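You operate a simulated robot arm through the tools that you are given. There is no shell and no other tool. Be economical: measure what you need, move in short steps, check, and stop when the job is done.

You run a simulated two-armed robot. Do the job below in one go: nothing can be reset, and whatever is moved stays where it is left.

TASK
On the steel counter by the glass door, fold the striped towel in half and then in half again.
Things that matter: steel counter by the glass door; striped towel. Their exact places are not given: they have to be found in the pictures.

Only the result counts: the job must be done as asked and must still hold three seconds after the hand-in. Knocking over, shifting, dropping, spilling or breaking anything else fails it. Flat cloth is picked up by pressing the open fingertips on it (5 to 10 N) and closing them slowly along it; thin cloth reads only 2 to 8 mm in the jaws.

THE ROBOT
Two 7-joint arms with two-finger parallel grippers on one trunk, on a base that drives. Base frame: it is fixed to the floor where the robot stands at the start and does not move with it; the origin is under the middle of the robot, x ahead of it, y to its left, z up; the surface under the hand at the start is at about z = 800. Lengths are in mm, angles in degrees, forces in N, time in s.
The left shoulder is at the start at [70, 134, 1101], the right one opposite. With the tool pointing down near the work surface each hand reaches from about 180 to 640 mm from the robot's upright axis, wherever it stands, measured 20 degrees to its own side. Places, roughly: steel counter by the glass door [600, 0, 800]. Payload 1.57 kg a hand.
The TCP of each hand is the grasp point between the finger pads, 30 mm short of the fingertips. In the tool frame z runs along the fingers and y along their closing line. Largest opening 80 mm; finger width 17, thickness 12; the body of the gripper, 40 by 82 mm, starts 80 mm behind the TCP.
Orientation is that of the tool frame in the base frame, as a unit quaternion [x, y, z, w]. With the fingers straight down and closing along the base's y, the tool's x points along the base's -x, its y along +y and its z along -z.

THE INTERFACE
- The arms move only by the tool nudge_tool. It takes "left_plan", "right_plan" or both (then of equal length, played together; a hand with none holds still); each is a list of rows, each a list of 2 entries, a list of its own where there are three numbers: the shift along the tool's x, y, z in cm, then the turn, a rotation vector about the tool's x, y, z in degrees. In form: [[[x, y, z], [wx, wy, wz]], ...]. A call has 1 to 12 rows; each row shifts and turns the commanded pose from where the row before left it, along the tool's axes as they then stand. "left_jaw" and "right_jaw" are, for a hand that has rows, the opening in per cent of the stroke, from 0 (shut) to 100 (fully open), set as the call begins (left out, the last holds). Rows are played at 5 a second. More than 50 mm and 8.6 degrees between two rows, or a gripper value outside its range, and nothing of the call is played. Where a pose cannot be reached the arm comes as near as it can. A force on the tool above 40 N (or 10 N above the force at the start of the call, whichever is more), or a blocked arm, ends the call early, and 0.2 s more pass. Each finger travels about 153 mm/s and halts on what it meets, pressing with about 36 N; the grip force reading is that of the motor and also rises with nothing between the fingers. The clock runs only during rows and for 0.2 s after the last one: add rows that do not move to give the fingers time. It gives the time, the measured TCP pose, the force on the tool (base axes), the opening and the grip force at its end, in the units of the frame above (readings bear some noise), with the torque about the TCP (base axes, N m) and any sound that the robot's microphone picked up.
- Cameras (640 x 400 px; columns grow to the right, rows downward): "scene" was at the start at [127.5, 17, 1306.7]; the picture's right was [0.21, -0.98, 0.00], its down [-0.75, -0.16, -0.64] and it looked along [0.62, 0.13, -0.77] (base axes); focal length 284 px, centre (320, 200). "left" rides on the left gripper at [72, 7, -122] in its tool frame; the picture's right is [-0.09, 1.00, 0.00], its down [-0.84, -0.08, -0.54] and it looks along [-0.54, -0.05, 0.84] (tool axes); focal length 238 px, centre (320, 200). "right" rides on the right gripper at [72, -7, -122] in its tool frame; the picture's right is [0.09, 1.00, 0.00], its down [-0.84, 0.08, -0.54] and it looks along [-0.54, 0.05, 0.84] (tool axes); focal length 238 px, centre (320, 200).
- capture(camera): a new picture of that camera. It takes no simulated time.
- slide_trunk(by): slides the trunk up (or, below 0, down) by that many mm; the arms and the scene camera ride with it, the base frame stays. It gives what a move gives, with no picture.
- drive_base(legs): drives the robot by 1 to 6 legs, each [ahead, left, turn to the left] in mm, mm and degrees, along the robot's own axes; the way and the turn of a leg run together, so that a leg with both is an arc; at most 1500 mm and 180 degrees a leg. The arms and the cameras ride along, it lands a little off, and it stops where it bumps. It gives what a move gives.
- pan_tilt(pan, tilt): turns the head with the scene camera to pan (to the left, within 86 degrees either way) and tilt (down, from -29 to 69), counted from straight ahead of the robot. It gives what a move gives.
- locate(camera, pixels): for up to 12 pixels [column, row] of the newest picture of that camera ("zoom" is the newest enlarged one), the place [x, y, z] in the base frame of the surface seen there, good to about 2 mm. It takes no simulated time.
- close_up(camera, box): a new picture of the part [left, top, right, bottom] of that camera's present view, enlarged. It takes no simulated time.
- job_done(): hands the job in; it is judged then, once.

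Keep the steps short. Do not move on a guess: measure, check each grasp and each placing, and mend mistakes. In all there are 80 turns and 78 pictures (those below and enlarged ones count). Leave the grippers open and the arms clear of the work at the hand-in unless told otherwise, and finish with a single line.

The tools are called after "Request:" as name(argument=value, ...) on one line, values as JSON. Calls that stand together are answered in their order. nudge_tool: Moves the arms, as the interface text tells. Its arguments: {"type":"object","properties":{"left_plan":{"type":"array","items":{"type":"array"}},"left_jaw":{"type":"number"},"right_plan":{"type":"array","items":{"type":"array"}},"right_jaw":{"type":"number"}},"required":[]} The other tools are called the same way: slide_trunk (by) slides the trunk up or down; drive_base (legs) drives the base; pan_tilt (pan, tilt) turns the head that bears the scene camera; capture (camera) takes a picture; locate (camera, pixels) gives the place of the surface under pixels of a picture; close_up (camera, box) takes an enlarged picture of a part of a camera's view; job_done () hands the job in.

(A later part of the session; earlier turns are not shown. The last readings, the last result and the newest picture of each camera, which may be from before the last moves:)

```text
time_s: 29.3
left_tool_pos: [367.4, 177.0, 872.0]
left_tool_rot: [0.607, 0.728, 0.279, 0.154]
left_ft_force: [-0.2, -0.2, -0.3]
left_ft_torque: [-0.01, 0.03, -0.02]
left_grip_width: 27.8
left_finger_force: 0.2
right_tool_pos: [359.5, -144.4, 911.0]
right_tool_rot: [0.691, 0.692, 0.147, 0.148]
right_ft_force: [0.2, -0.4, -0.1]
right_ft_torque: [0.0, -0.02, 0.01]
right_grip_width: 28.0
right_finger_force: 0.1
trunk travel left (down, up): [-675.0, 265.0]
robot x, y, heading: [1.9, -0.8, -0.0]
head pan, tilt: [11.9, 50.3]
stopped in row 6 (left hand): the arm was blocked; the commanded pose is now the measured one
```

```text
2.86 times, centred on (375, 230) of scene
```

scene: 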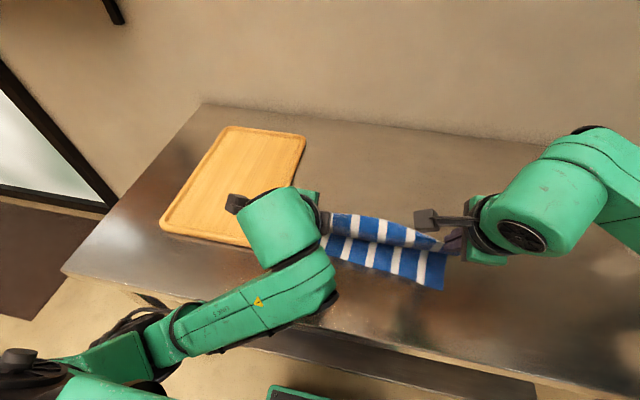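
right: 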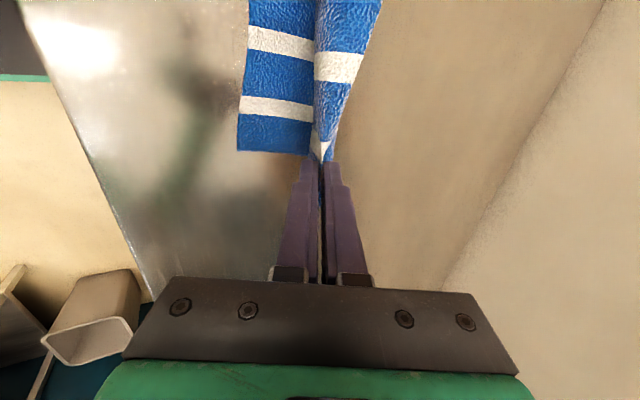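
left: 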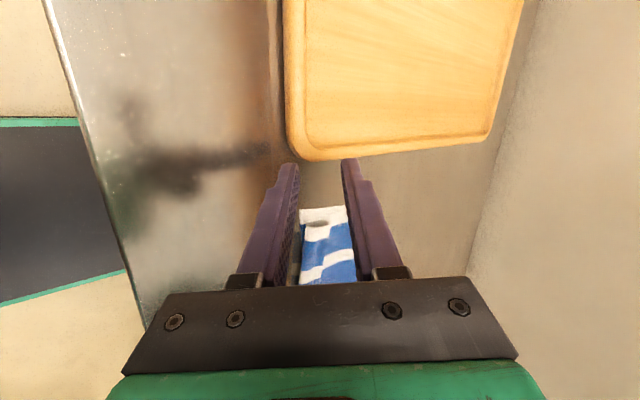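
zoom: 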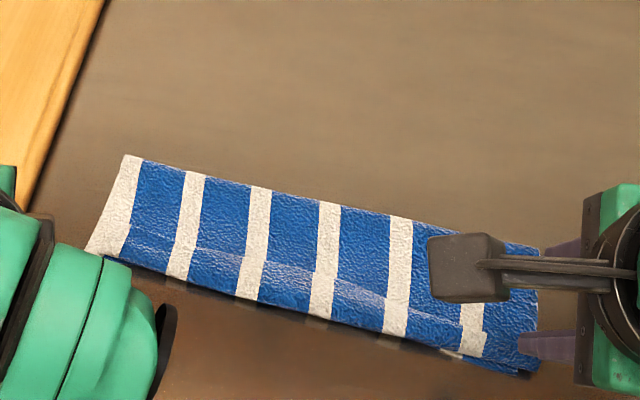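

The left arm swung aside while withdrawing, but its tips are clear of the board. I raise both hands straight up for a clear view.

Request:
nudge_tool(left_plan=[[[0.17, 0.89, -1.2], [0, 0, 0]], [[0.17, 0.89, -1.2], [0, 0, 0]], [[0.17, 0.89, -1.2], [0, 0, 0]], [[0.17, 0.89, -1.2], [0, 0, 0]], [[0.17, 0.89, -1.2], [0, 0, 0]], [[0.17, 0.89, -1.2], [0, 0, 0]]], right_plan=[[[0, 0.61, -1.37], [0, 0, 0]], [[0, 0.61, -1.37], [0, 0, 0]], [[0, 0.61, -1.37], [0, 0, 0]], [[0, 0.61, -1.37], [0, 0, 0]], [[0, 0.61, -1.37], [0, 0, 0]], [[0, 0.61, -1.37], [0, 0, 0]]])

Request:
capture(camera="scene")

```text
time_s: 30.7
left_tool_pos: [363.5, 206.7, 949.6]
left_tool_rot: [0.619, 0.699, 0.347, 0.089]
left_ft_force: [0.0, 0.0, 0.1]
left_ft_torque: [0.03, 0.01, 0.01]
left_grip_width: 28.1
left_finger_force: 0.0
right_tool_pos: [359.0, -146.4, 995.6]
right_tool_rot: [0.692, 0.691, 0.147, 0.148]
right_ft_force: [0.4, 0.8, -0.4]
right_ft_torque: [0.02, 0.0, 0.0]
right_grip_width: 27.9
right_finger_force: 0.1
trunk travel left (down, up): [-675.0, 265.0]
robot x, y, heading: [1.5, -0.1, 0.1]
head pan, tilt: [11.9, 50.3]
stopped in row 6 (left hand): the arm was blocked; the commanded pose is now the measured one
```

```text
45 pictures are left
```

scene: 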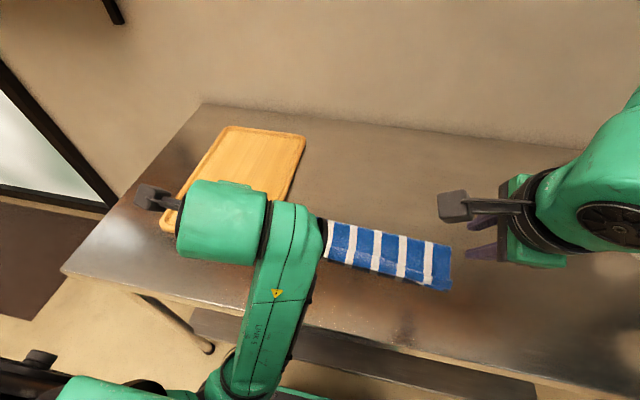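

The left arm is cramped near the body at this tilt. I turn the left hand back to straight down in place.

Request:
nudge_tool(left_plan=[[[0, 0, 0], [6.03, -3.57, 1.12]], [[0, 0, 0], [6.03, -3.57, 1.12]], [[0, 0, 0], [6.03, -3.57, 1.12]], [[0, 0, 0], [6.03, -3.57, 1.12]], [[0, 0, 0], [6.03, -3.57, 1.12]], [[0, 0, 0], [6.03, -3.57, 1.12]], [[0, 0, 0], [0, 0, 0]]], right_plan=[[[0, 0, 0], [8, 0, 0]], [[0, 0, 0], [8, 0, 0]], [[0, 0, 0], [8, 0, 0]], [[0, 0, 0], [0, 0, 0]], [[0, 0, 0], [0, 0, 0]], [[0, 0, 0], [0, 0, 0]], [[0, 0, 0], [0, 0, 0]]])

Request:
capture(camera="scene")

```text
time_s: 31.2
left_tool_pos: [363.6, 245.0, 940.4]
left_tool_rot: [0.648, 0.675, 0.353, -0.006]
left_ft_force: [-0.5, -0.2, -0.1]
left_ft_torque: [0.01, 0.01, -0.01]
left_grip_width: 28.0
left_finger_force: 0.0
left hand out of reach, approached as far as the arm can: row 2
right_tool_pos: [362.1, -145.4, 995.0]
right_tool_rot: [0.702, 0.701, 0.089, 0.089]
right_ft_force: [0.8, -1.0, -0.3]
right_ft_torque: [0.01, 0.01, 0.0]
right_grip_width: 28.1
right_finger_force: 0.0
trunk travel left (down, up): [-675.0, 265.0]
robot x, y, heading: [-1.5, -1.2, 0.1]
head pan, tilt: [11.9, 50.3]
stopped in row 2 (left hand): the arm was blocked; the commanded pose is now the measured one
```

```text
44 pictures are left
```

scene: 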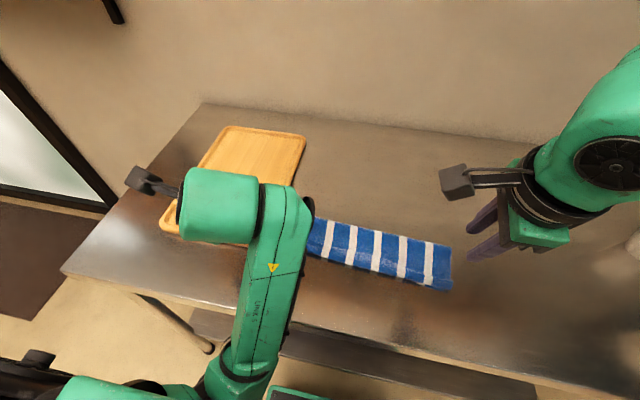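

The left arm is still at a joint limit. I move it up and ahead to free it, without turning.

Request:
nudge_tool(left_plan=[[[0.32, 1.88, -0.23], [0, 0, 0]], [[0.32, 1.88, -0.23], [0, 0, 0]], [[0.32, 1.88, -0.23], [0, 0, 0]], [[0.32, 1.88, -0.23], [0, 0, 0]], [[0.32, 1.88, -0.23], [0, 0, 0]], [[0.32, 1.88, -0.23], [0, 0, 0]], [[0, 0, 0], [0, 0, 0]]])

```text
time_s: 32.1
left_tool_pos: [408.7, 276.2, 989.4]
left_tool_rot: [0.629, 0.668, 0.394, -0.056]
left_ft_force: [0.5, 0.0, 0.7]
left_ft_torque: [0.0, 0.0, -0.02]
left_grip_width: 28.1
left_finger_force: 0.0
right_tool_pos: [361.2, -146.6, 994.9]
right_tool_rot: [0.702, 0.701, 0.089, 0.087]
right_ft_force: [-0.4, -0.2, 0.5]
right_ft_torque: [0.02, 0.03, 0.01]
right_grip_width: 28.1
right_finger_force: 0.1
trunk travel left (down, up): [-675.0, 265.0]
robot x, y, heading: [-2.2, 2.0, -0.0]
head pan, tilt: [11.9, 50.3]
stopped in row 4 (left hand): the arm was blocked; the commanded pose is now the measured one
```

It moves but keeps hitting a limit. I turn it gradually toward its original starting orientation, which was comfortable.

Request:
nudge_tool(left_plan=[[[0, 0, 0], [4.25, -0.6, -6.78]], [[0, 0, 0], [4.25, -0.6, -6.78]], [[0, 0, 0], [4.25, -0.6, -6.78]], [[0, 0, 0], [4.25, -0.6, -6.78]], [[0, 0, 0], [4.25, -0.6, -6.78]], [[0, 0, 0], [4.25, -0.6, -6.78]], [[0, 0, 0], [4.25, -0.6, -6.78]], [[0, 0, 0], [4.25, -0.6, -6.78]], [[0, 0, 0], [4.25, -0.6, -6.78]], [[0, 0, 0], [4.25, -0.6, -6.78]], [[0, 0, 0], [4.25, -0.6, -6.78]], [[0, 0, 0], [4.25, -0.6, -6.78]]])

Request:
capture(camera="scene")

```text
time_s: 32.9
left_tool_pos: [405.0, 316.1, 996.7]
left_tool_rot: [0.48, 0.793, 0.365, -0.087]
left_ft_force: [-0.8, 0.3, 0.2]
left_ft_torque: [-0.02, -0.01, 0.03]
left_grip_width: 28.0
left_finger_force: 0.0
left hand out of reach, approached as far as the arm can: row 3
right_tool_pos: [360.4, -147.2, 995.6]
right_tool_rot: [0.702, 0.701, 0.089, 0.088]
right_ft_force: [0.2, -0.1, -0.1]
right_ft_torque: [0.01, -0.05, 0.01]
right_grip_width: 28.0
right_finger_force: 0.0
trunk travel left (down, up): [-675.0, 265.0]
robot x, y, heading: [-1.0, 0.1, 0.0]
head pan, tilt: [11.9, 50.3]
stopped in row 3 (left hand): the arm was blocked; the commanded pose is now the measured one
```

```text
43 pictures are left
```

scene: 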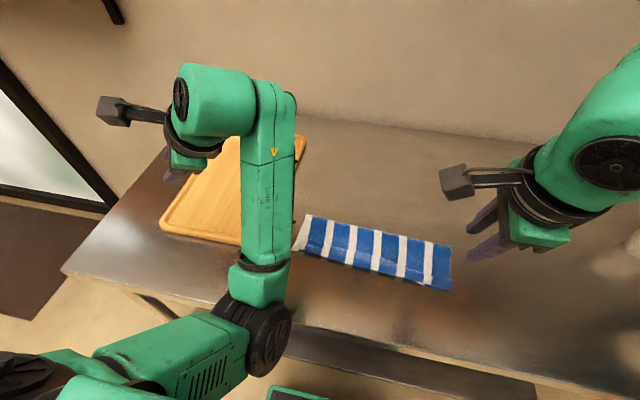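

The arm is freeing up and the towel is now visible. I continue turning the left hand to its starting orientation.

Request:
nudge_tool(left_plan=[[[0, 0, 0], [4.5, -1.07, -5.9]], [[0, 0, 0], [4.5, -1.07, -5.9]], [[0, 0, 0], [4.5, -1.07, -5.9]], [[0, 0, 0], [4.5, -1.07, -5.9]], [[0, 0, 0], [4.5, -1.07, -5.9]], [[0, 0, 0], [4.5, -1.07, -5.9]], [[0, 0, 0], [4.5, -1.07, -5.9]], [[0, 0, 0], [4.5, -1.07, -5.9]], [[0, 0, 0], [4.5, -1.07, -5.9]], [[0, 0, 0], [4.5, -1.07, -5.9]]])

Request:
close_up(camera="scene", box=[280, 195, 470, 310])

```text
time_s: 35.1
left_tool_pos: [426.5, 358.6, 981.2]
left_tool_rot: [0.0, 1.0, -0.002, -0.001]
left_ft_force: [-0.7, 0.7, -0.2]
left_ft_torque: [-0.05, -0.01, -0.02]
left_grip_width: 28.0
left_finger_force: 0.0
left hand out of reach, approached as far as the arm can: row 3, 4, 5, 6, 7
right_tool_pos: [360.6, -145.4, 995.0]
right_tool_rot: [0.702, 0.701, 0.089, 0.089]
right_ft_force: [0.0, -0.5, 1.0]
right_ft_torque: [0.0, -0.01, 0.01]
right_grip_width: 27.9
right_finger_force: 0.1
trunk travel left (down, up): [-675.0, 265.0]
robot x, y, heading: [-2.7, 1.5, 0.1]
head pan, tilt: [11.9, 50.3]
```

```text
3.37 times, centred on (375, 252) of scene
```

zoom: 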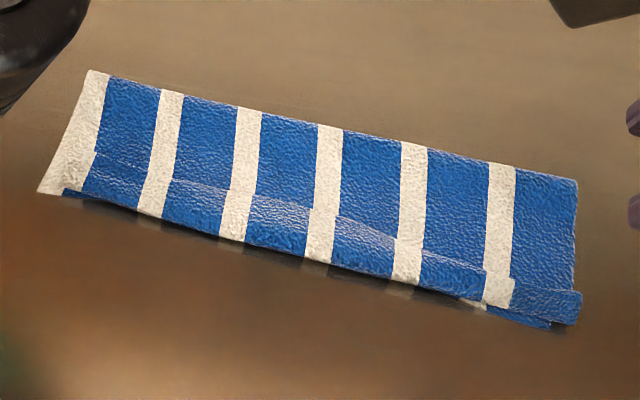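

The left hand is back to normal. The flap of the top layer is still folded back along the near rim. I measure the rim, the flap edge and the fold line in this view.

Request:
locate(camera="zoom", pixels=[[100, 152], [88, 198], [232, 192], [225, 236], [330, 216], [318, 260], [400, 238], [392, 282], [505, 280], [545, 323], [88, 74], [574, 182]])

Request:
locate(camera="zoom", pixels=[[42, 190], [470, 301], [578, 291], [575, 318], [500, 304], [232, 112], [400, 148], [232, 188], [330, 212], [400, 234]])

```text
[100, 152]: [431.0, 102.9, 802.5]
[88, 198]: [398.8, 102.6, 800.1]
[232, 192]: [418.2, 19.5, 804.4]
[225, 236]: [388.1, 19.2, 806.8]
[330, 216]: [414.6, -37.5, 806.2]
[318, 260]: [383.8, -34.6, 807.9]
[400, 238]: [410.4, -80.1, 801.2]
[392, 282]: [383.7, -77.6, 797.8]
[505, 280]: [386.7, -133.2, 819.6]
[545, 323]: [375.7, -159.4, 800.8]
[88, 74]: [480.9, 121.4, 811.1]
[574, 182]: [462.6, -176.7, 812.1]
```

```text
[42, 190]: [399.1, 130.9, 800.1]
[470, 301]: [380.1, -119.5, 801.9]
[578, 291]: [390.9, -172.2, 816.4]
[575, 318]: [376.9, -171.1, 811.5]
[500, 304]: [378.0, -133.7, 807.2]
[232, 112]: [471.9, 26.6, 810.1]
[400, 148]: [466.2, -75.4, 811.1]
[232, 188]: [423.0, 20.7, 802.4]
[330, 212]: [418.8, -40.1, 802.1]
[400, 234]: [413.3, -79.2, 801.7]
```

The flap is about 30 mm wide, with its edge at x≈418 and the rim at x≈386. I will pinch the flap's edge and turn it back over toward me. First I drive the base back 100 mm for more comfortable arm room, and then set the hand poses.

Request:
drive_base(legs=[[-100, 0, 0]])

Request:
nudge_tool(left_plan=[[[0, -2.5, 0], [0, 0, 8.18]], [[0, 0, 0], [0, 0, 8.18]], [[0, 0, 0], [0, 0, 8.18]], [[0, 0, 0], [0, 0, 8.18]], [[0, 0, 0], [0, 0, 8.18]], [[0, 0, 0], [0, 0, 8.18]], [[0, 0, 0], [0, 0, 8.18]], [[0, 0, 0], [0, 0, 8.18]], [[0, 0, 0], [0, 0, 8.18]], [[0, 0, 0], [0, 0, 8.18]], [[0, 0, 0], [0, 0, 8.2]], [[0, 0, 0], [0, 0, 0]]], right_plan=[[[0, 0, 0], [7.25, 0, 0]], [[0, 0, 0], [7.25, 0, 0]], [[0, 0, 0], [0, 0, 0]], [[0, 0, 0], [0, 0, 0]], [[0, 0, 0], [0, 0, 0]], [[0, 0, 0], [0, 0, 0]], [[0, 0, 0], [0, 0, 0]], [[0, 0, 0], [0, 0, 0]], [[0, 0, 0], [0, 0, 0]], [[0, 0, 0], [0, 0, 0]], [[0, 0, 0], [0, 0, 0]], [[0, 0, 0], [0, 0, 0]]])

```text
time_s: 36.2
left_tool_pos: [327.1, 358.5, 979.3]
left_tool_rot: [-0.001, 1.0, -0.001, -0.001]
left_ft_force: [0.2, 0.2, 0.0]
left_ft_torque: [0.04, -0.02, -0.02]
left_grip_width: 27.8
left_finger_force: 0.2
right_tool_pos: [260.7, -146.9, 995.3]
right_tool_rot: [0.703, 0.7, 0.089, 0.089]
right_ft_force: [0.1, 0.0, 0.0]
right_ft_torque: [0.0, -0.02, 0.03]
right_grip_width: 27.9
right_finger_force: 0.1
trunk travel left (down, up): [-675.0, 265.0]
robot x, y, heading: [-100.4, -1.5, -0.2]
head pan, tilt: [11.9, 50.3]
```

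```text
time_s: 38.8
left_tool_pos: [335.6, 350.0, 979.4]
left_tool_rot: [0.708, 0.706, -0.001, 0.0]
left_ft_force: [0.1, -1.1, -1.1]
left_ft_torque: [-0.01, 0.02, -0.02]
left_grip_width: 27.9
left_finger_force: 0.1
left hand out of reach, approached as far as the arm can: row 1
right_tool_pos: [259.1, -146.7, 994.6]
right_tool_rot: [0.707, 0.707, 0.0, 0.0]
right_ft_force: [-0.1, 1.0, -0.2]
right_ft_torque: [-0.02, 0.01, 0.0]
right_grip_width: 28.0
right_finger_force: 0.0
trunk travel left (down, up): [-675.0, 265.0]
robot x, y, heading: [-98.6, -2.0, -0.1]
head pan, tilt: [11.9, 50.3]
```

Both hands are straight down again. I move them above the flap, left over (415, 60) and right over (395, -100), at z≈890.

Request:
nudge_tool(left_plan=[[[-3.6, 1.0, 0], [0, 0, 0]], [[-3.6, 1.0, 0], [0, 0, 0]], [[-3.6, 1.0, 0], [0, 0, 0]], [[-3.6, 1.0, 0], [0, 0, 0]], [[-3.6, 1.0, 0], [0, 0, 0]], [[-3.6, 1.0, 0], [0, 0, 0]], [[-3.6, 1.0, 0], [0, 0, 0]], [[-3.6, 1.0, 0], [0, 0, 0]], [[0, 0, 2.2], [0, 0, 0]], [[0, 0, 2.2], [0, 0, 0]], [[0, 0, 2.2], [0, 0, 0]], [[0, 0, 2.2], [0, 0, 0]]], right_plan=[[[0.6, 1.7, 0], [0, 0, 0]], [[0.6, 1.7, 0], [0, 0, 0]], [[0.6, 1.7, 0], [0, 0, 0]], [[0.6, 1.7, 0], [0, 0, 0]], [[0.6, 1.7, 0], [0, 0, 0]], [[0.6, 1.7, 0], [0, 0, 0]], [[0.6, 1.7, 0], [0, 0, 0]], [[0.5, 1.7, 0], [0, 0, 0]], [[0, 0, 2.6], [0, 0, 0]], [[0, 0, 2.6], [0, 0, 0]], [[0, 0, 2.6], [0, 0, 0]], [[0, 0, 2.6], [0, 0, 0]]], left_jaw=22, right_jaw=22)

Request:
capture(camera="left")

Request:
capture(camera="right")

```text
time_s: 41.4
left_tool_pos: [483.0, 122.8, 886.3]
left_tool_rot: [0.707, 0.707, -0.001, 0.0]
left_ft_force: [0.4, -0.9, -0.3]
left_ft_torque: [0.02, -0.04, 0.04]
left_grip_width: 17.4
left_finger_force: 0.1
left hand out of reach, approached as far as the arm can: row 1, 2, 3, 4, 5, 6
right_tool_pos: [397.5, -98.8, 889.6]
right_tool_rot: [0.708, 0.707, 0.0, -0.001]
right_ft_force: [0.6, -0.5, -0.4]
right_ft_torque: [0.02, 0.0, 0.01]
right_grip_width: 17.4
right_finger_force: 0.1
trunk travel left (down, up): [-675.0, 265.0]
robot x, y, heading: [-99.9, 0.1, -0.3]
head pan, tilt: [11.9, 50.3]
```

```text
41 pictures are left
```

left: 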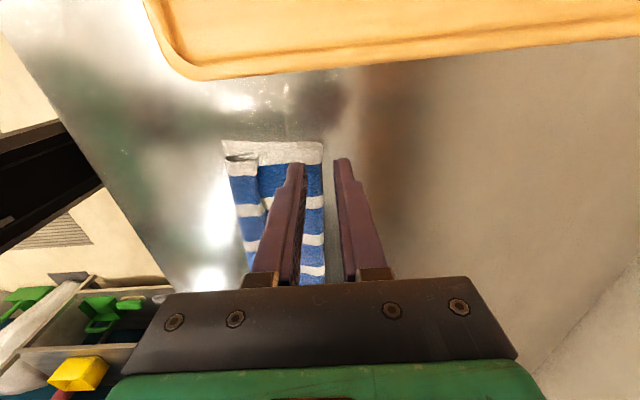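

```text
40 pictures are left
```

right: 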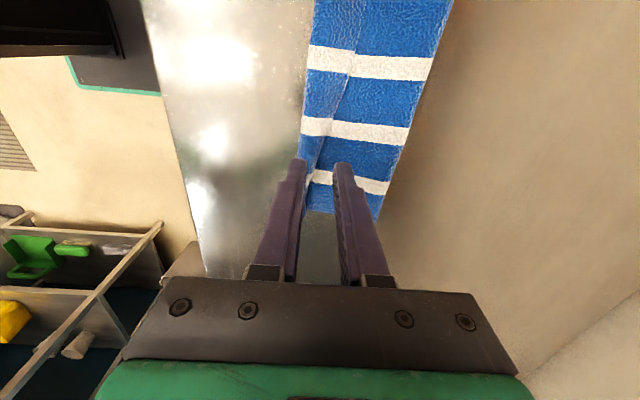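

I measure the flap edge: left view about (259,165), (262,195) and (269,212); right view (352,60), (333,118) and (312,165).

Request:
close_up(camera="left", box=[200, 120, 360, 240])

Request:
locate(camera="right", pixels=[[352, 60], [345, 60], [333, 118], [325, 118], [314, 165], [303, 118], [318, 180], [376, 210], [420, 130]])

Request:
locate(camera="left", pixels=[[226, 145], [228, 165], [258, 165], [263, 195], [256, 195], [270, 210], [232, 195], [320, 145], [322, 195]])

```text
3.33 times, centred on (280, 180) of left
```

zoom: 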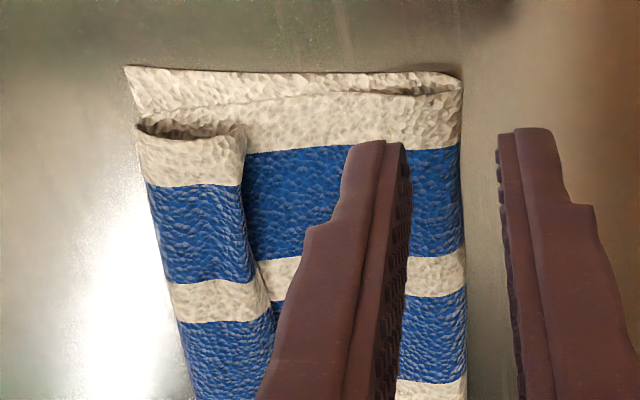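

```text
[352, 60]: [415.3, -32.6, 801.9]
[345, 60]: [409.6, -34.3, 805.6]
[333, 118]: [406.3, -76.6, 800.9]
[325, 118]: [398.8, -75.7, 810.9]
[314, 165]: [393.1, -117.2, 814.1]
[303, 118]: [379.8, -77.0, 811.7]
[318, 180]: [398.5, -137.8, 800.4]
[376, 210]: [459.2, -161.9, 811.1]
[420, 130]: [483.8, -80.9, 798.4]
```

```text
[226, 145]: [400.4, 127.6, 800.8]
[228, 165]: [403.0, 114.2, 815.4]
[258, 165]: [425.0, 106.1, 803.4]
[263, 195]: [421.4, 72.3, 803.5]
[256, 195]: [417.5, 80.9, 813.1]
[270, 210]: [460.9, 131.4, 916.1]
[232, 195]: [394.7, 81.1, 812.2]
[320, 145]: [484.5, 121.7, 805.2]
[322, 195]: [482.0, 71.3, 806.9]
```

The view shows the flap as a loose roll: its top is at z≈813 and its edge at x≈421 (left) and ≈401 (right). A pinch with the fingers closing along y, right at that edge, would take hold of much less cloth. I turn both hands back by 90° for this.

Request:
nudge_tool(left_plan=[[[0, 0, 0], [0, 0, -8.182]], [[0, 0, 0], [0, 0, -8.182]], [[0, 0, 0], [0, 0, -8.182]], [[0, 0, 0], [0, 0, -8.182]], [[0, 0, 0], [0, 0, -8.182]], [[0, 0, 0], [0, 0, -8.182]], [[0, 0, 0], [0, 0, -8.182]], [[0, 0, 0], [0, 0, -8.182]], [[0, 0, 0], [0, 0, -8.182]], [[0, 0, 0], [0, 0, -8.182]], [[0, 0, 0], [0, 0, -8.18]], [[0, 0, 0], [0, 0, 0]]], right_plan=[[[0, 0, 0], [0, 0, -8.182]], [[0, 0, 0], [0, 0, -8.182]], [[0, 0, 0], [0, 0, -8.182]], [[0, 0, 0], [0, 0, -8.182]], [[0, 0, 0], [0, 0, -8.182]], [[0, 0, 0], [0, 0, -8.182]], [[0, 0, 0], [0, 0, -8.182]], [[0, 0, 0], [0, 0, -8.182]], [[0, 0, 0], [0, 0, -8.182]], [[0, 0, 0], [0, 0, -8.182]], [[0, 0, 0], [0, 0, -8.18]], [[0, 0, 0], [0, 0, 0]]], left_jaw=25, right_jaw=25)

```text
time_s: 44.0
left_tool_pos: [482.3, 124.5, 885.2]
left_tool_rot: [-0.001, 1.0, -0.001, -0.001]
left_ft_force: [0.1, 0.0, 0.0]
left_ft_torque: [-0.02, 0.01, 0.0]
left_grip_width: 19.9
left_finger_force: 0.0
right_tool_pos: [396.0, -99.9, 890.0]
right_tool_rot: [0.0, 1.0, 0.0, -0.001]
right_ft_force: [0.2, -0.2, 0.3]
right_ft_torque: [-0.02, -0.01, -0.01]
right_grip_width: 20.1
right_finger_force: 0.0
trunk travel left (down, up): [-675.0, 265.0]
robot x, y, heading: [-99.0, -0.4, 0.1]
head pan, tilt: [11.9, 50.3]
```

Both hands are in their default orientation. I move them above the flap edge, left (421, 75) and right (401, -110), with the tips about 5 mm above the roll.

Request:
nudge_tool(left_plan=[[[2.05, -1.65, 0], [0, 0, 0]], [[2.05, -1.65, 0], [0, 0, 0]], [[2.0, -1.6, 0], [0, 0, 0]], [[0, 0, 1.8], [0, 0, 0]], [[0, 0, 1.8], [0, 0, 0]], [[0, 0, 0], [0, 0, 0]]], right_plan=[[[-0.5, -1.0, 0], [0, 0, 0]], [[0, 0, 0], [0, 0, 0]], [[0, 0, 0], [0, 0, 0]], [[0, 0, 2.1], [0, 0, 0]], [[0, 0, 2.1], [0, 0, 0]], [[0, 0, 0], [0, 0, 0]]])

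Request:
capture(camera="left")

Request:
capture(camera="right")

```text
time_s: 45.4
left_tool_pos: [444.7, 79.3, 838.4]
left_tool_rot: [-0.003, 1.0, 0.001, 0.002]
left_ft_force: [0.3, -0.8, 0.7]
left_ft_torque: [0.01, 0.01, -0.03]
left_grip_width: 20.1
left_finger_force: 0.0
left hand out of reach, approached as far as the arm can: row 2, 3
right_tool_pos: [399.0, -108.2, 847.4]
right_tool_rot: [0.001, 1.0, 0.001, 0.0]
right_ft_force: [-0.2, 0.5, 0.4]
right_ft_torque: [0.0, -0.02, -0.01]
right_grip_width: 19.9
right_finger_force: 0.3
trunk travel left (down, up): [-675.0, 265.0]
robot x, y, heading: [-104.3, 1.7, 0.0]
head pan, tilt: [11.9, 50.3]
```

```text
38 pictures are left
```

left: 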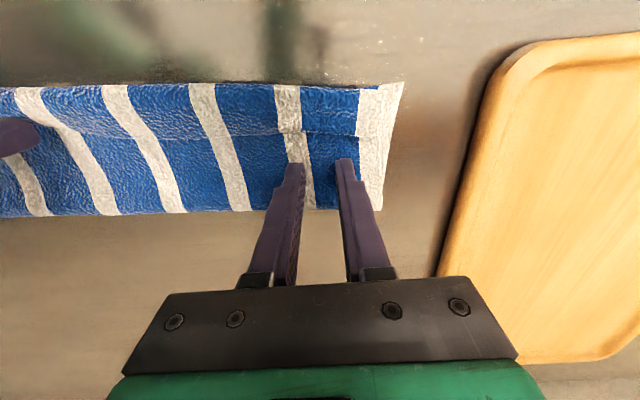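

```text
37 pictures are left
```

right: 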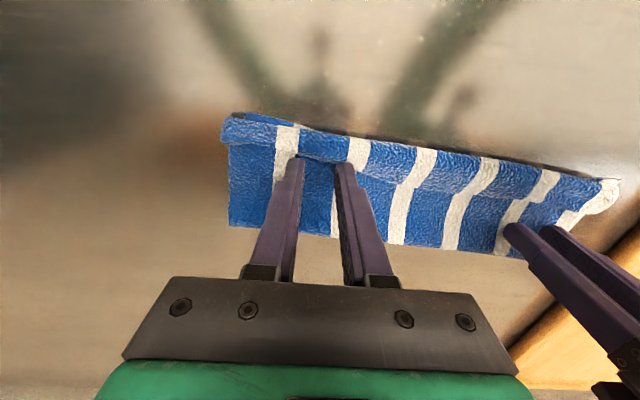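

The left hand stopped short at x=445. I nudge it toward me in small steps at a slightly greater height.

Request:
nudge_tool(left_plan=[[[0, 0, -1.5], [0, 0, 0]], [[0.6, 0, 0], [0, 0, 0]], [[0.6, 0, 0], [0, 0, 0]], [[0.6, 0, 0], [0, 0, 0]], [[0.6, 0, 0], [0, 0, 0]], [[0, 0, 0], [0, 0, 0]]])

Request:
capture(camera="scene")

```text
time_s: 46.8
left_tool_pos: [431.8, 89.1, 853.5]
left_tool_rot: [-0.013, 1.0, 0.008, 0.009]
left_ft_force: [0.0, 0.2, -0.5]
left_ft_torque: [0.0, -0.02, -0.01]
left_grip_width: 19.8
left_finger_force: 0.1
left hand out of reach, approached as far as the arm can: row 5
right_tool_pos: [400.6, -108.7, 847.2]
right_tool_rot: [0.001, 1.0, 0.0, -0.001]
right_ft_force: [-0.5, 0.1, -0.2]
right_ft_torque: [-0.01, -0.01, 0.0]
right_grip_width: 20.1
right_finger_force: 0.0
trunk travel left (down, up): [-675.0, 265.0]
robot x, y, heading: [-100.1, -1.1, -0.3]
head pan, tilt: [11.9, 50.3]
```

```text
36 pictures are left
```

scene: 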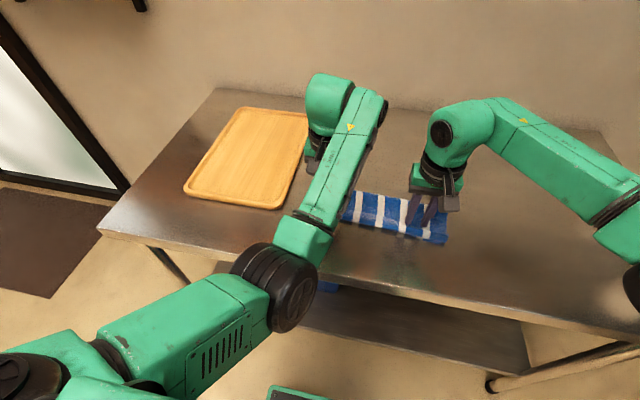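

The left elbow has swung inward, so near positions are limited. More distance should help. I raise both hands and drive back 70 mm more.

Request:
nudge_tool(left_plan=[[[0, 0, -2], [0, 0, 0]], [[0, 0, -2], [0, 0, 0]], [[0, 0, 0], [0, 0, 0]]], right_plan=[[[0, 0, -2.4], [0, 0, 0]], [[0, 0, -2.4], [0, 0, 0]], [[0, 0, 0], [0, 0, 0]]])

Request:
drive_base(legs=[[-70, 0, 0]])

Request:
nudge_tool(left_plan=[[[-1.0, -0.2, 0], [0, 0, 0]], [[-1.0, -0.2, 0], [0, 0, 0]], [[-1.0, -0.2, 0], [0, 0, 0]], [[-1.0, -0.2, 0], [0, 0, 0]], [[-1.0, -0.2, 0], [0, 0, 0]], [[-0.9, 0, 0], [0, 0, 0]], [[0, 0, 0], [0, 0, 0]]], right_plan=[[[-1.2, 0, 0], [0, 0, 0]], [[-1.2, 0, 0], [0, 0, 0]], [[-1.2, 0, 0], [0, 0, 0]], [[-1.2, 0, 0], [0, 0, 0]], [[-1.2, 0, 0], [0, 0, 0]], [[-1.0, 0, 0], [0, 0, 0]], [[0, 0, 0], [0, 0, 0]]])

```text
time_s: 47.6
left_tool_pos: [444.9, 74.4, 874.1]
left_tool_rot: [-0.002, 1.0, 0.001, -0.001]
left_ft_force: [0.3, -0.4, -0.4]
left_ft_torque: [-0.03, 0.01, -0.01]
left_grip_width: 20.5
left_finger_force: 0.1
left hand out of reach, approached as far as the arm can: row 1, 2
right_tool_pos: [400.2, -110.4, 894.8]
right_tool_rot: [0.002, 1.0, 0.001, -0.001]
right_ft_force: [0.5, 0.1, 0.2]
right_ft_torque: [-0.01, -0.01, 0.0]
right_grip_width: 20.3
right_finger_force: 0.1
trunk travel left (down, up): [-675.0, 265.0]
robot x, y, heading: [-99.4, -1.3, 0.0]
head pan, tilt: [11.9, 50.3]
```

```text
time_s: 48.6
left_tool_pos: [376.3, 75.5, 873.5]
left_tool_rot: [-0.002, 1.0, 0.0, 0.0]
left_ft_force: [-0.7, 0.8, 0.0]
left_ft_torque: [0.0, 0.03, -0.02]
left_grip_width: 20.1
left_finger_force: 0.1
right_tool_pos: [332.8, -109.7, 895.2]
right_tool_rot: [0.0, 1.0, 0.001, 0.0]
right_ft_force: [0.1, -0.9, 0.6]
right_ft_torque: [-0.02, 0.0, 0.0]
right_grip_width: 19.9
right_finger_force: 0.0
trunk travel left (down, up): [-675.0, 265.0]
robot x, y, heading: [-167.0, 0.5, 0.0]
head pan, tilt: [11.9, 50.3]
```

```text
time_s: 50.2
left_tool_pos: [425.2, 64.9, 875.2]
left_tool_rot: [-0.003, 1.0, 0.001, 0.001]
left_ft_force: [-0.1, 0.0, -0.7]
left_ft_torque: [0.0, -0.01, 0.03]
left_grip_width: 20.1
left_finger_force: 0.1
left hand out of reach, approached as far as the arm can: row 6
right_tool_pos: [402.4, -110.8, 894.3]
right_tool_rot: [0.001, 1.0, 0.0, -0.001]
right_ft_force: [0.7, -0.3, -0.1]
right_ft_torque: [-0.01, 0.01, -0.02]
right_grip_width: 20.0
right_finger_force: 0.1
trunk travel left (down, up): [-675.0, 265.0]
robot x, y, heading: [-170.6, -0.2, 0.3]
head pan, tilt: [11.9, 50.3]
```

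Left is at (425, 65) and right at (402, -111), both where the flap edge is. I lower both to just above the roll (z≈846).

Request:
nudge_tool(left_plan=[[[0.3, 0, 1.0], [0, 0, 0]], [[0, 0, 1.0], [0, 0, 0]], [[0, 0, 0.8], [0, 0, 0]], [[0, 0, 0], [0, 0, 0]]], right_plan=[[[0, 0, 1.6], [0, 0, 0]], [[0, 0, 1.6], [0, 0, 0]], [[0, 0, 1.6], [0, 0, 0]], [[0, 0, 0], [0, 0, 0]]])

Request:
capture(camera="left")

Request:
capture(camera="right")

```text
time_s: 51.2
left_tool_pos: [420.7, 66.2, 846.2]
left_tool_rot: [-0.004, 1.0, 0.001, 0.001]
left_ft_force: [0.0, -0.3, -0.1]
left_ft_torque: [0.0, 0.0, 0.0]
left_grip_width: 20.0
left_finger_force: 0.1
right_tool_pos: [401.5, -109.8, 847.2]
right_tool_rot: [0.002, 1.0, 0.0, 0.0]
right_ft_force: [0.7, 0.0, 1.0]
right_ft_torque: [0.01, 0.03, 0.01]
right_grip_width: 19.5
right_finger_force: 0.0
trunk travel left (down, up): [-675.0, 265.0]
robot x, y, heading: [-172.4, -0.8, 0.2]
head pan, tilt: [11.9, 50.3]
```

```text
35 pictures are left
```

left: 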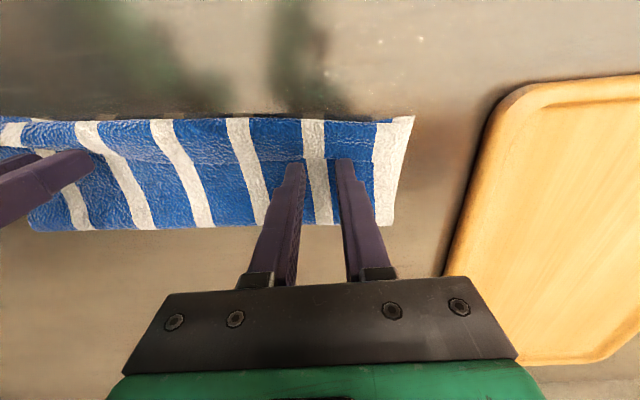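

```text
34 pictures are left
```

right: 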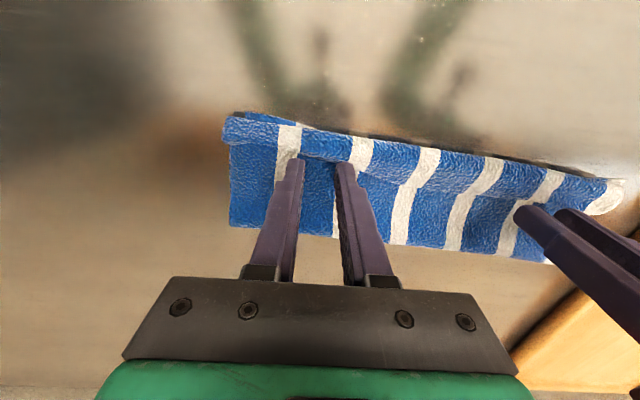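

Tips are right at the flap edge. I shift 4 mm toward me so the pads cover some cloth, and lower gently.

Request:
nudge_tool(left_plan=[[[0.4, 0, 0.4], [0, 0, 0]], [[0, 0, 0.4], [0, 0, 0]], [[0, 0, 0.3], [0, 0, 0]], [[0, 0, 0], [0, 0, 0]]], right_plan=[[[0.4, 0, 0.4], [0, 0, 0]], [[0, 0, 0.4], [0, 0, 0]], [[0, 0, 0.3], [0, 0, 0]], [[0, 0, 0], [0, 0, 0]]])

```text
time_s: 52.2
left_tool_pos: [417.4, 65.4, 836.8]
left_tool_rot: [-0.003, 1.0, 0.0, 0.001]
left_ft_force: [-0.7, 0.5, 0.3]
left_ft_torque: [0.02, -0.02, 0.01]
left_grip_width: 20.1
left_finger_force: 0.0
right_tool_pos: [398.8, -110.8, 835.7]
right_tool_rot: [0.002, 1.0, 0.0, -0.001]
right_ft_force: [-0.6, -0.3, -0.3]
right_ft_torque: [-0.01, -0.01, -0.01]
right_grip_width: 19.9
right_finger_force: 0.0
trunk travel left (down, up): [-675.0, 265.0]
robot x, y, heading: [-171.6, -2.3, -0.0]
head pan, tilt: [11.9, 50.3]
```

No force yet. I go down another 2–3 mm until it reads a few newtons.

Request:
nudge_tool(left_plan=[[[0, 0, 0.15], [0, 0, 0]], [[0, 0, 0.15], [0, 0, 0]], [[0, 0, 0], [0, 0, 0]]], right_plan=[[[0, 0, 0.15], [0, 0, 0]], [[0, 0, 0.1], [0, 0, 0]], [[0, 0, 0], [0, 0, 0]]])

```text
time_s: 53.0
left_tool_pos: [417.8, 64.8, 833.6]
left_tool_rot: [-0.004, 1.0, 0.001, 0.001]
left_ft_force: [0.7, 0.3, 3.5]
left_ft_torque: [0.04, 0.0, 0.0]
left_grip_width: 19.8
left_finger_force: 0.2
right_tool_pos: [397.4, -111.3, 834.4]
right_tool_rot: [0.0, 1.0, 0.0, 0.0]
right_ft_force: [0.8, -0.4, 1.8]
right_ft_torque: [0.0, 0.01, 0.01]
right_grip_width: 19.9
right_finger_force: 0.0
trunk travel left (down, up): [-675.0, 265.0]
robot x, y, heading: [-166.9, 2.3, -0.3]
head pan, tilt: [11.9, 50.3]
```

Contact is light: left 3.5 N, right 1.8 N. I press slightly more and close in small steps.

Request:
nudge_tool(left_plan=[[[0, 0, 0.05], [0, 0, 0]], [[0, 0, 0], [0, 0, 0]]], right_plan=[[[0, 0, 0.1], [0, 0, 0]], [[0, 0, 0], [0, 0, 0]]], left_jaw=18, right_jaw=18)

Request:
nudge_tool(left_plan=[[[0, 0, 0], [0, 0, 0]], [[0, 0, 0], [0, 0, 0]]], right_plan=[[[0, 0, 0], [0, 0, 0]], [[0, 0, 0], [0, 0, 0]]], left_jaw=9, right_jaw=9)

Request:
nudge_tool(left_plan=[[[0, 0, 0], [0, 0, 0]], [[0, 0, 0], [0, 0, 0]], [[0, 0, 0], [0, 0, 0]]], right_plan=[[[0, 0, 0], [0, 0, 0]], [[0, 0, 0], [0, 0, 0]], [[0, 0, 0], [0, 0, 0]]], left_jaw=0, right_jaw=0)

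Request:
capture(camera="left")

Request:
capture(camera="right")

```text
time_s: 53.6
left_tool_pos: [417.4, 65.6, 833.3]
left_tool_rot: [-0.004, 1.0, 0.001, 0.002]
left_ft_force: [1.1, -0.3, 4.9]
left_ft_torque: [-0.04, -0.02, -0.01]
left_grip_width: 13.2
left_finger_force: 0.1
right_tool_pos: [396.6, -110.2, 834.3]
right_tool_rot: [0.001, 1.0, 0.001, 0.001]
right_ft_force: [-0.1, -0.2, 3.2]
right_ft_torque: [0.03, 0.04, 0.03]
right_grip_width: 14.0
right_finger_force: 0.1
trunk travel left (down, up): [-675.0, 265.0]
robot x, y, heading: [-166.8, 3.0, -0.1]
head pan, tilt: [11.9, 50.3]
```

```text
time_s: 54.2
left_tool_pos: [416.8, 65.2, 833.2]
left_tool_rot: [-0.003, 1.0, 0.001, 0.002]
left_ft_force: [0.3, -0.1, 5.6]
left_ft_torque: [0.02, 0.02, 0.0]
left_grip_width: 5.8
left_finger_force: 0.1
right_tool_pos: [397.0, -109.1, 832.6]
right_tool_rot: [0.0, 1.0, 0.0, 0.0]
right_ft_force: [0.0, -0.2, 3.0]
right_ft_torque: [0.03, 0.06, -0.01]
right_grip_width: 7.0
right_finger_force: 0.2
trunk travel left (down, up): [-675.0, 265.0]
robot x, y, heading: [-168.2, -1.8, 0.1]
head pan, tilt: [11.9, 50.3]
```

```text
time_s: 55.0
left_tool_pos: [417.4, 65.2, 833.1]
left_tool_rot: [-0.004, 1.0, 0.001, 0.001]
left_ft_force: [0.6, -0.7, 5.2]
left_ft_torque: [0.0, -0.01, -0.02]
left_grip_width: 0.1
left_finger_force: 21.2
right_tool_pos: [396.8, -110.3, 833.2]
right_tool_rot: [0.001, 1.0, 0.0, 0.0]
right_ft_force: [0.8, 0.3, 3.1]
right_ft_torque: [0.02, 0.02, 0.02]
right_grip_width: 0.0
right_finger_force: 21.1
trunk travel left (down, up): [-675.0, 265.0]
robot x, y, heading: [-169.8, 1.8, 0.1]
head pan, tilt: [11.9, 50.3]
```

```text
33 pictures are left
```

left: 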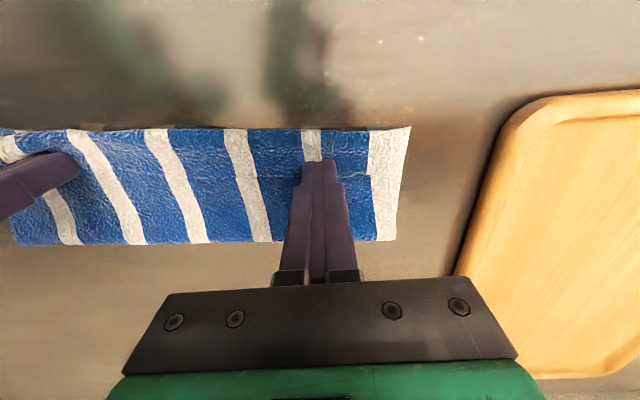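

```text
32 pictures are left
```

right: 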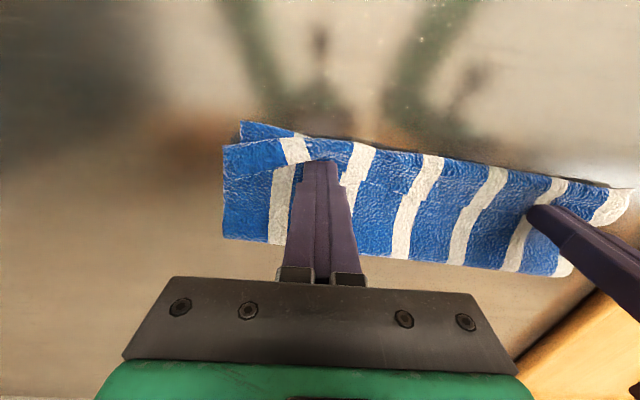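

The openings read 0, so the press was too light and the cloth slipped out. I reopen in place, press with about 10 N and close in steps again.

Request:
nudge_tool(left_plan=[[[0, 0, -0.8], [0, 0, 0]], [[0, 0, 0], [0, 0, 0]], [[0.2, 0, 0.5], [0, 0, 0]], [[0, 0, 0.4], [0, 0, 0]], [[0, 0, 0.05], [0, 0, 0]], [[0, 0, 0], [0, 0, 0]]], right_plan=[[[0, 0, -0.8], [0, 0, 0]], [[0, 0, 0], [0, 0, 0]], [[0.2, 0, 0.5], [0, 0, 0]], [[0, 0, 0.4], [0, 0, 0]], [[0, 0, 0.05], [0, 0, 0]], [[0, 0, 0], [0, 0, 0]]], left_jaw=32, right_jaw=32)

```text
time_s: 56.5
left_tool_pos: [414.7, 66.0, 833.3]
left_tool_rot: [-0.004, 1.0, 0.002, 0.004]
left_ft_force: [3.3, -0.9, 15.9]
left_ft_torque: [-0.11, -0.02, 0.03]
left_grip_width: 25.8
left_finger_force: 0.1
right_tool_pos: [395.1, -110.7, 832.0]
right_tool_rot: [-0.001, 1.0, 0.001, 0.0]
right_ft_force: [0.2, -0.4, 3.9]
right_ft_torque: [0.09, 0.01, 0.0]
right_grip_width: 25.7
right_finger_force: 0.1
trunk travel left (down, up): [-675.0, 265.0]
robot x, y, heading: [-168.5, -2.5, 0.2]
head pan, tilt: [11.9, 50.3]
```

Left now presses with 16 N and right with 4 N. I press the right more, then close in steps.

Request:
nudge_tool(left_plan=[[[0, 0, -0.02], [0, 0, 0]], [[0, 0, 0], [0, 0, 0]]], right_plan=[[[0, 0, 0.12], [0, 0, 0]], [[0, 0, 0], [0, 0, 0]]])

Request:
nudge_tool(left_plan=[[[0, 0, 0], [0, 0, 0]], [[0, 0, 0], [0, 0, 0]]], right_plan=[[[0, 0, 0], [0, 0, 0]], [[0, 0, 0], [0, 0, 0]]], left_jaw=22, right_jaw=22)

Request:
nudge_tool(left_plan=[[[0, 0, 0], [0, 0, 0]], [[0, 0, 0], [0, 0, 0]]], right_plan=[[[0, 0, 0], [0, 0, 0]], [[0, 0, 0], [0, 0, 0]]], left_jaw=12, right_jaw=12)

Request:
nudge_tool(left_plan=[[[0, 0, 0], [0, 0, 0]], [[0, 0, 0], [0, 0, 0]], [[0, 0, 0], [0, 0, 0]]], right_plan=[[[0, 0, 0], [0, 0, 0]], [[0, 0, 0], [0, 0, 0]], [[0, 0, 0], [0, 0, 0]]], left_jaw=0, right_jaw=0)

Request:
capture(camera="left")

Request:
capture(camera="right")

```text
time_s: 57.0
left_tool_pos: [413.6, 65.9, 832.4]
left_tool_rot: [-0.003, 1.0, 0.001, 0.002]
left_ft_force: [3.0, -1.3, 16.1]
left_ft_torque: [-0.07, 0.0, 0.03]
left_grip_width: 25.7
left_finger_force: 0.1
right_tool_pos: [394.8, -111.2, 832.9]
right_tool_rot: [0.001, 1.0, 0.001, 0.001]
right_ft_force: [1.5, -0.5, 9.4]
right_ft_torque: [0.16, -0.01, -0.05]
right_grip_width: 25.4
right_finger_force: 0.1
trunk travel left (down, up): [-675.0, 265.0]
robot x, y, heading: [-172.0, -5.1, 0.2]
head pan, tilt: [11.9, 50.3]
```

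```text
time_s: 57.6
left_tool_pos: [412.6, 65.0, 831.5]
left_tool_rot: [-0.002, 1.0, 0.0, 0.003]
left_ft_force: [0.1, -4.4, 17.8]
left_ft_torque: [-0.16, 0.02, -0.01]
left_grip_width: 16.5
left_finger_force: 0.0
right_tool_pos: [392.3, -110.7, 832.6]
right_tool_rot: [0.001, 1.0, 0.001, 0.002]
right_ft_force: [0.2, 2.0, 10.6]
right_ft_torque: [0.2, 0.04, -0.03]
right_grip_width: 18.5
right_finger_force: 0.6
trunk travel left (down, up): [-675.0, 265.0]
robot x, y, heading: [-169.0, 1.8, -0.1]
head pan, tilt: [11.9, 50.3]
```

```text
time_s: 58.2
left_tool_pos: [413.8, 65.5, 832.0]
left_tool_rot: [-0.004, 1.0, 0.001, 0.003]
left_ft_force: [-1.1, -0.4, 15.6]
left_ft_torque: [-0.02, 0.09, 0.01]
left_grip_width: 7.5
left_finger_force: 0.0
right_tool_pos: [393.1, -111.1, 832.5]
right_tool_rot: [0.001, 1.0, -0.001, 0.002]
right_ft_force: [0.5, -1.1, 9.5]
right_ft_torque: [0.09, 0.01, -0.01]
right_grip_width: 7.5
right_finger_force: 0.0
trunk travel left (down, up): [-675.0, 265.0]
robot x, y, heading: [-168.2, -4.5, 0.3]
head pan, tilt: [11.9, 50.3]
```

```text
time_s: 59.0
left_tool_pos: [413.2, 64.9, 832.3]
left_tool_rot: [-0.003, 1.0, 0.001, 0.003]
left_ft_force: [-1.7, -6.1, 16.3]
left_ft_torque: [-0.13, 0.1, -0.01]
left_grip_width: 2.2
left_finger_force: 23.4
right_tool_pos: [393.8, -109.5, 831.6]
right_tool_rot: [0.0, 1.0, 0.002, 0.002]
right_ft_force: [0.4, 5.2, 7.6]
right_ft_torque: [0.23, 0.04, -0.01]
right_grip_width: 0.0
right_finger_force: 21.1
trunk travel left (down, up): [-675.0, 265.0]
robot x, y, heading: [-169.2, -3.4, 0.2]
head pan, tilt: [11.9, 50.3]
```

```text
31 pictures are left
```

left: 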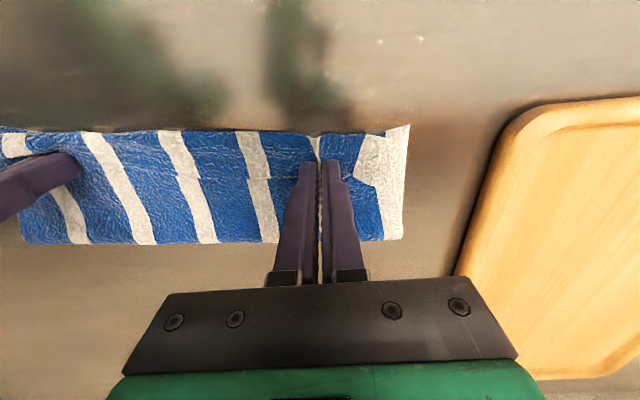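

```text
30 pictures are left
```

right: 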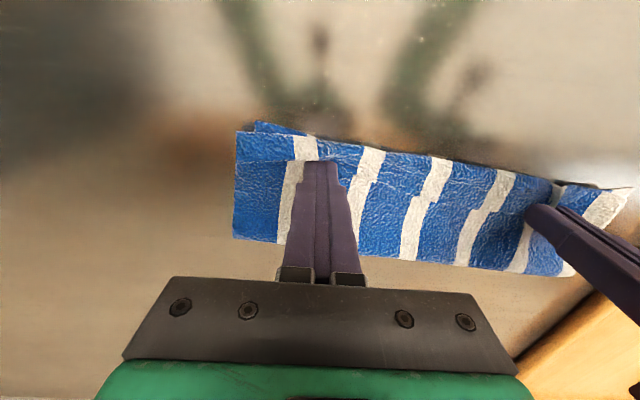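

The left hand has the flap (2.2 mm). The right one slipped, as the flap is narrow there. I lift the right hand, move it to (400, -80) where the flap is wider, and press again.

Request:
nudge_tool(right_plan=[[[0, 0, -1.5], [0, 0, 0]], [[-0.7, 1.5, 0], [0, 0, 0]], [[0, 1.5, 0], [0, 0, 0]], [[0, 0, 1.2], [0, 0, 0]], [[0, 0, 0.3], [0, 0, 0]], [[0, 0, 0.05], [0, 0, 0]], [[0, 0, 0], [0, 0, 0]]], right_jaw=32)

```text
time_s: 60.6
left_tool_pos: [412.5, 66.2, 832.4]
left_tool_rot: [-0.004, 1.0, 0.002, 0.003]
left_ft_force: [2.0, 0.1, 13.2]
left_ft_torque: [0.0, -0.05, -0.04]
left_grip_width: 2.0
left_finger_force: 23.4
right_tool_pos: [398.4, -78.6, 832.5]
right_tool_rot: [0.0, 1.0, 0.001, 0.002]
right_ft_force: [-1.0, -1.6, 16.0]
right_ft_torque: [0.12, 0.12, 0.03]
right_grip_width: 25.4
right_finger_force: 0.0
trunk travel left (down, up): [-675.0, 265.0]
robot x, y, heading: [-165.4, -3.4, 0.0]
head pan, tilt: [11.9, 50.3]
```

The right hand presses with 16 N on the flap. I close it in steps.

Request:
nudge_tool(right_plan=[[[0, 0, 0], [0, 0, 0]], [[0, 0, 0], [0, 0, 0]]], right_jaw=22)

Request:
nudge_tool(right_plan=[[[0, 0, 0], [0, 0, 0]], [[0, 0, 0], [0, 0, 0]]], right_jaw=12)

Request:
nudge_tool(right_plan=[[[0, 0, 0], [0, 0, 0]], [[0, 0, 0], [0, 0, 0]], [[0, 0, 0], [0, 0, 0]]], right_jaw=0)

Request:
nudge_tool(left_plan=[[[0, 0, -1.0], [0, 0, 0]], [[0, 0, -1.0], [0, 0, 0]], [[0, 0, -1.0], [0, 0, 0]], [[0, 0, 0], [0, 0, 0]]], right_plan=[[[0, 0, -1.0], [0, 0, 0]], [[0, 0, -1.0], [0, 0, 0]], [[0, 0, -1.0], [0, 0, 0]], [[0, 0, 0], [0, 0, 0]]])

Request:
capture(camera="right")

Request:
capture(camera="left")

```text
time_s: 61.2
left_tool_pos: [411.2, 65.8, 832.9]
left_tool_rot: [-0.003, 1.0, 0.0, 0.003]
left_ft_force: [1.8, -3.6, 12.7]
left_ft_torque: [-0.09, -0.02, -0.02]
left_grip_width: 2.1
left_finger_force: 23.8
right_tool_pos: [400.2, -78.8, 832.3]
right_tool_rot: [0.0, 1.0, 0.001, 0.002]
right_ft_force: [0.8, 1.5, 19.6]
right_ft_torque: [0.24, 0.09, -0.01]
right_grip_width: 17.5
right_finger_force: 0.6
trunk travel left (down, up): [-675.0, 265.0]
robot x, y, heading: [-169.3, -2.1, 0.3]
head pan, tilt: [11.9, 50.3]
```

```text
time_s: 61.9
left_tool_pos: [412.2, 66.1, 833.6]
left_tool_rot: [-0.002, 1.0, 0.0, 0.002]
left_ft_force: [1.3, -5.1, 11.7]
left_ft_torque: [-0.14, -0.04, 0.01]
left_grip_width: 2.1
left_finger_force: 23.4
right_tool_pos: [399.3, -79.0, 833.7]
right_tool_rot: [0.001, 1.0, 0.001, 0.003]
right_ft_force: [1.5, 3.5, 20.9]
right_ft_torque: [0.28, 0.1, -0.07]
right_grip_width: 9.6
right_finger_force: 0.0
trunk travel left (down, up): [-675.0, 265.0]
robot x, y, heading: [-167.9, -1.2, 0.4]
head pan, tilt: [11.9, 50.3]
```

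```text
time_s: 62.6
left_tool_pos: [412.5, 64.5, 832.5]
left_tool_rot: [-0.003, 1.0, -0.001, 0.002]
left_ft_force: [-0.1, -11.6, 10.5]
left_ft_torque: [-0.35, 0.05, 0.01]
left_grip_width: 1.9
left_finger_force: 23.7
right_tool_pos: [400.7, -77.3, 831.8]
right_tool_rot: [0.0, 1.0, 0.001, 0.002]
right_ft_force: [1.6, 13.4, 19.9]
right_ft_torque: [0.56, 0.06, -0.1]
right_grip_width: 1.9
right_finger_force: 23.6
trunk travel left (down, up): [-675.0, 265.0]
robot x, y, heading: [-173.9, -0.0, -0.1]
head pan, tilt: [11.9, 50.3]
```

```text
time_s: 63.6
left_tool_pos: [416.5, 65.3, 861.3]
left_tool_rot: [-0.003, 1.0, 0.001, 0.0]
left_ft_force: [-2.3, -13.6, 0.0]
left_ft_torque: [-0.4, 0.02, 0.0]
left_grip_width: 2.1
left_finger_force: 23.8
right_tool_pos: [403.9, -80.6, 858.7]
right_tool_rot: [-0.001, 1.0, 0.0, -0.001]
right_ft_force: [0.9, 13.6, 0.2]
right_ft_torque: [0.42, -0.06, -0.06]
right_grip_width: 2.0
right_finger_force: 24.2
trunk travel left (down, up): [-675.0, 265.0]
robot x, y, heading: [-170.2, -2.9, 0.1]
head pan, tilt: [11.9, 50.3]
```

```text
29 pictures are left
```

right: 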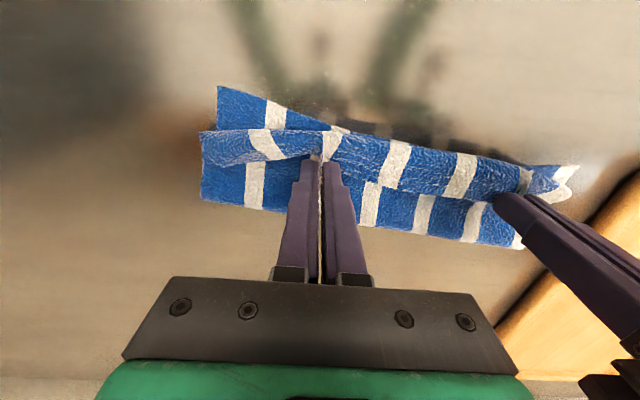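

```text
28 pictures are left
```

left: 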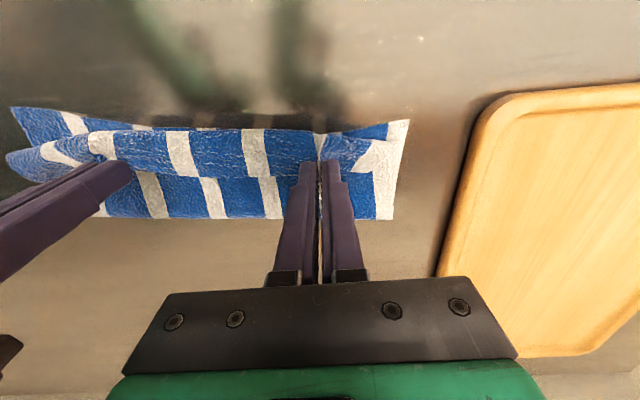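

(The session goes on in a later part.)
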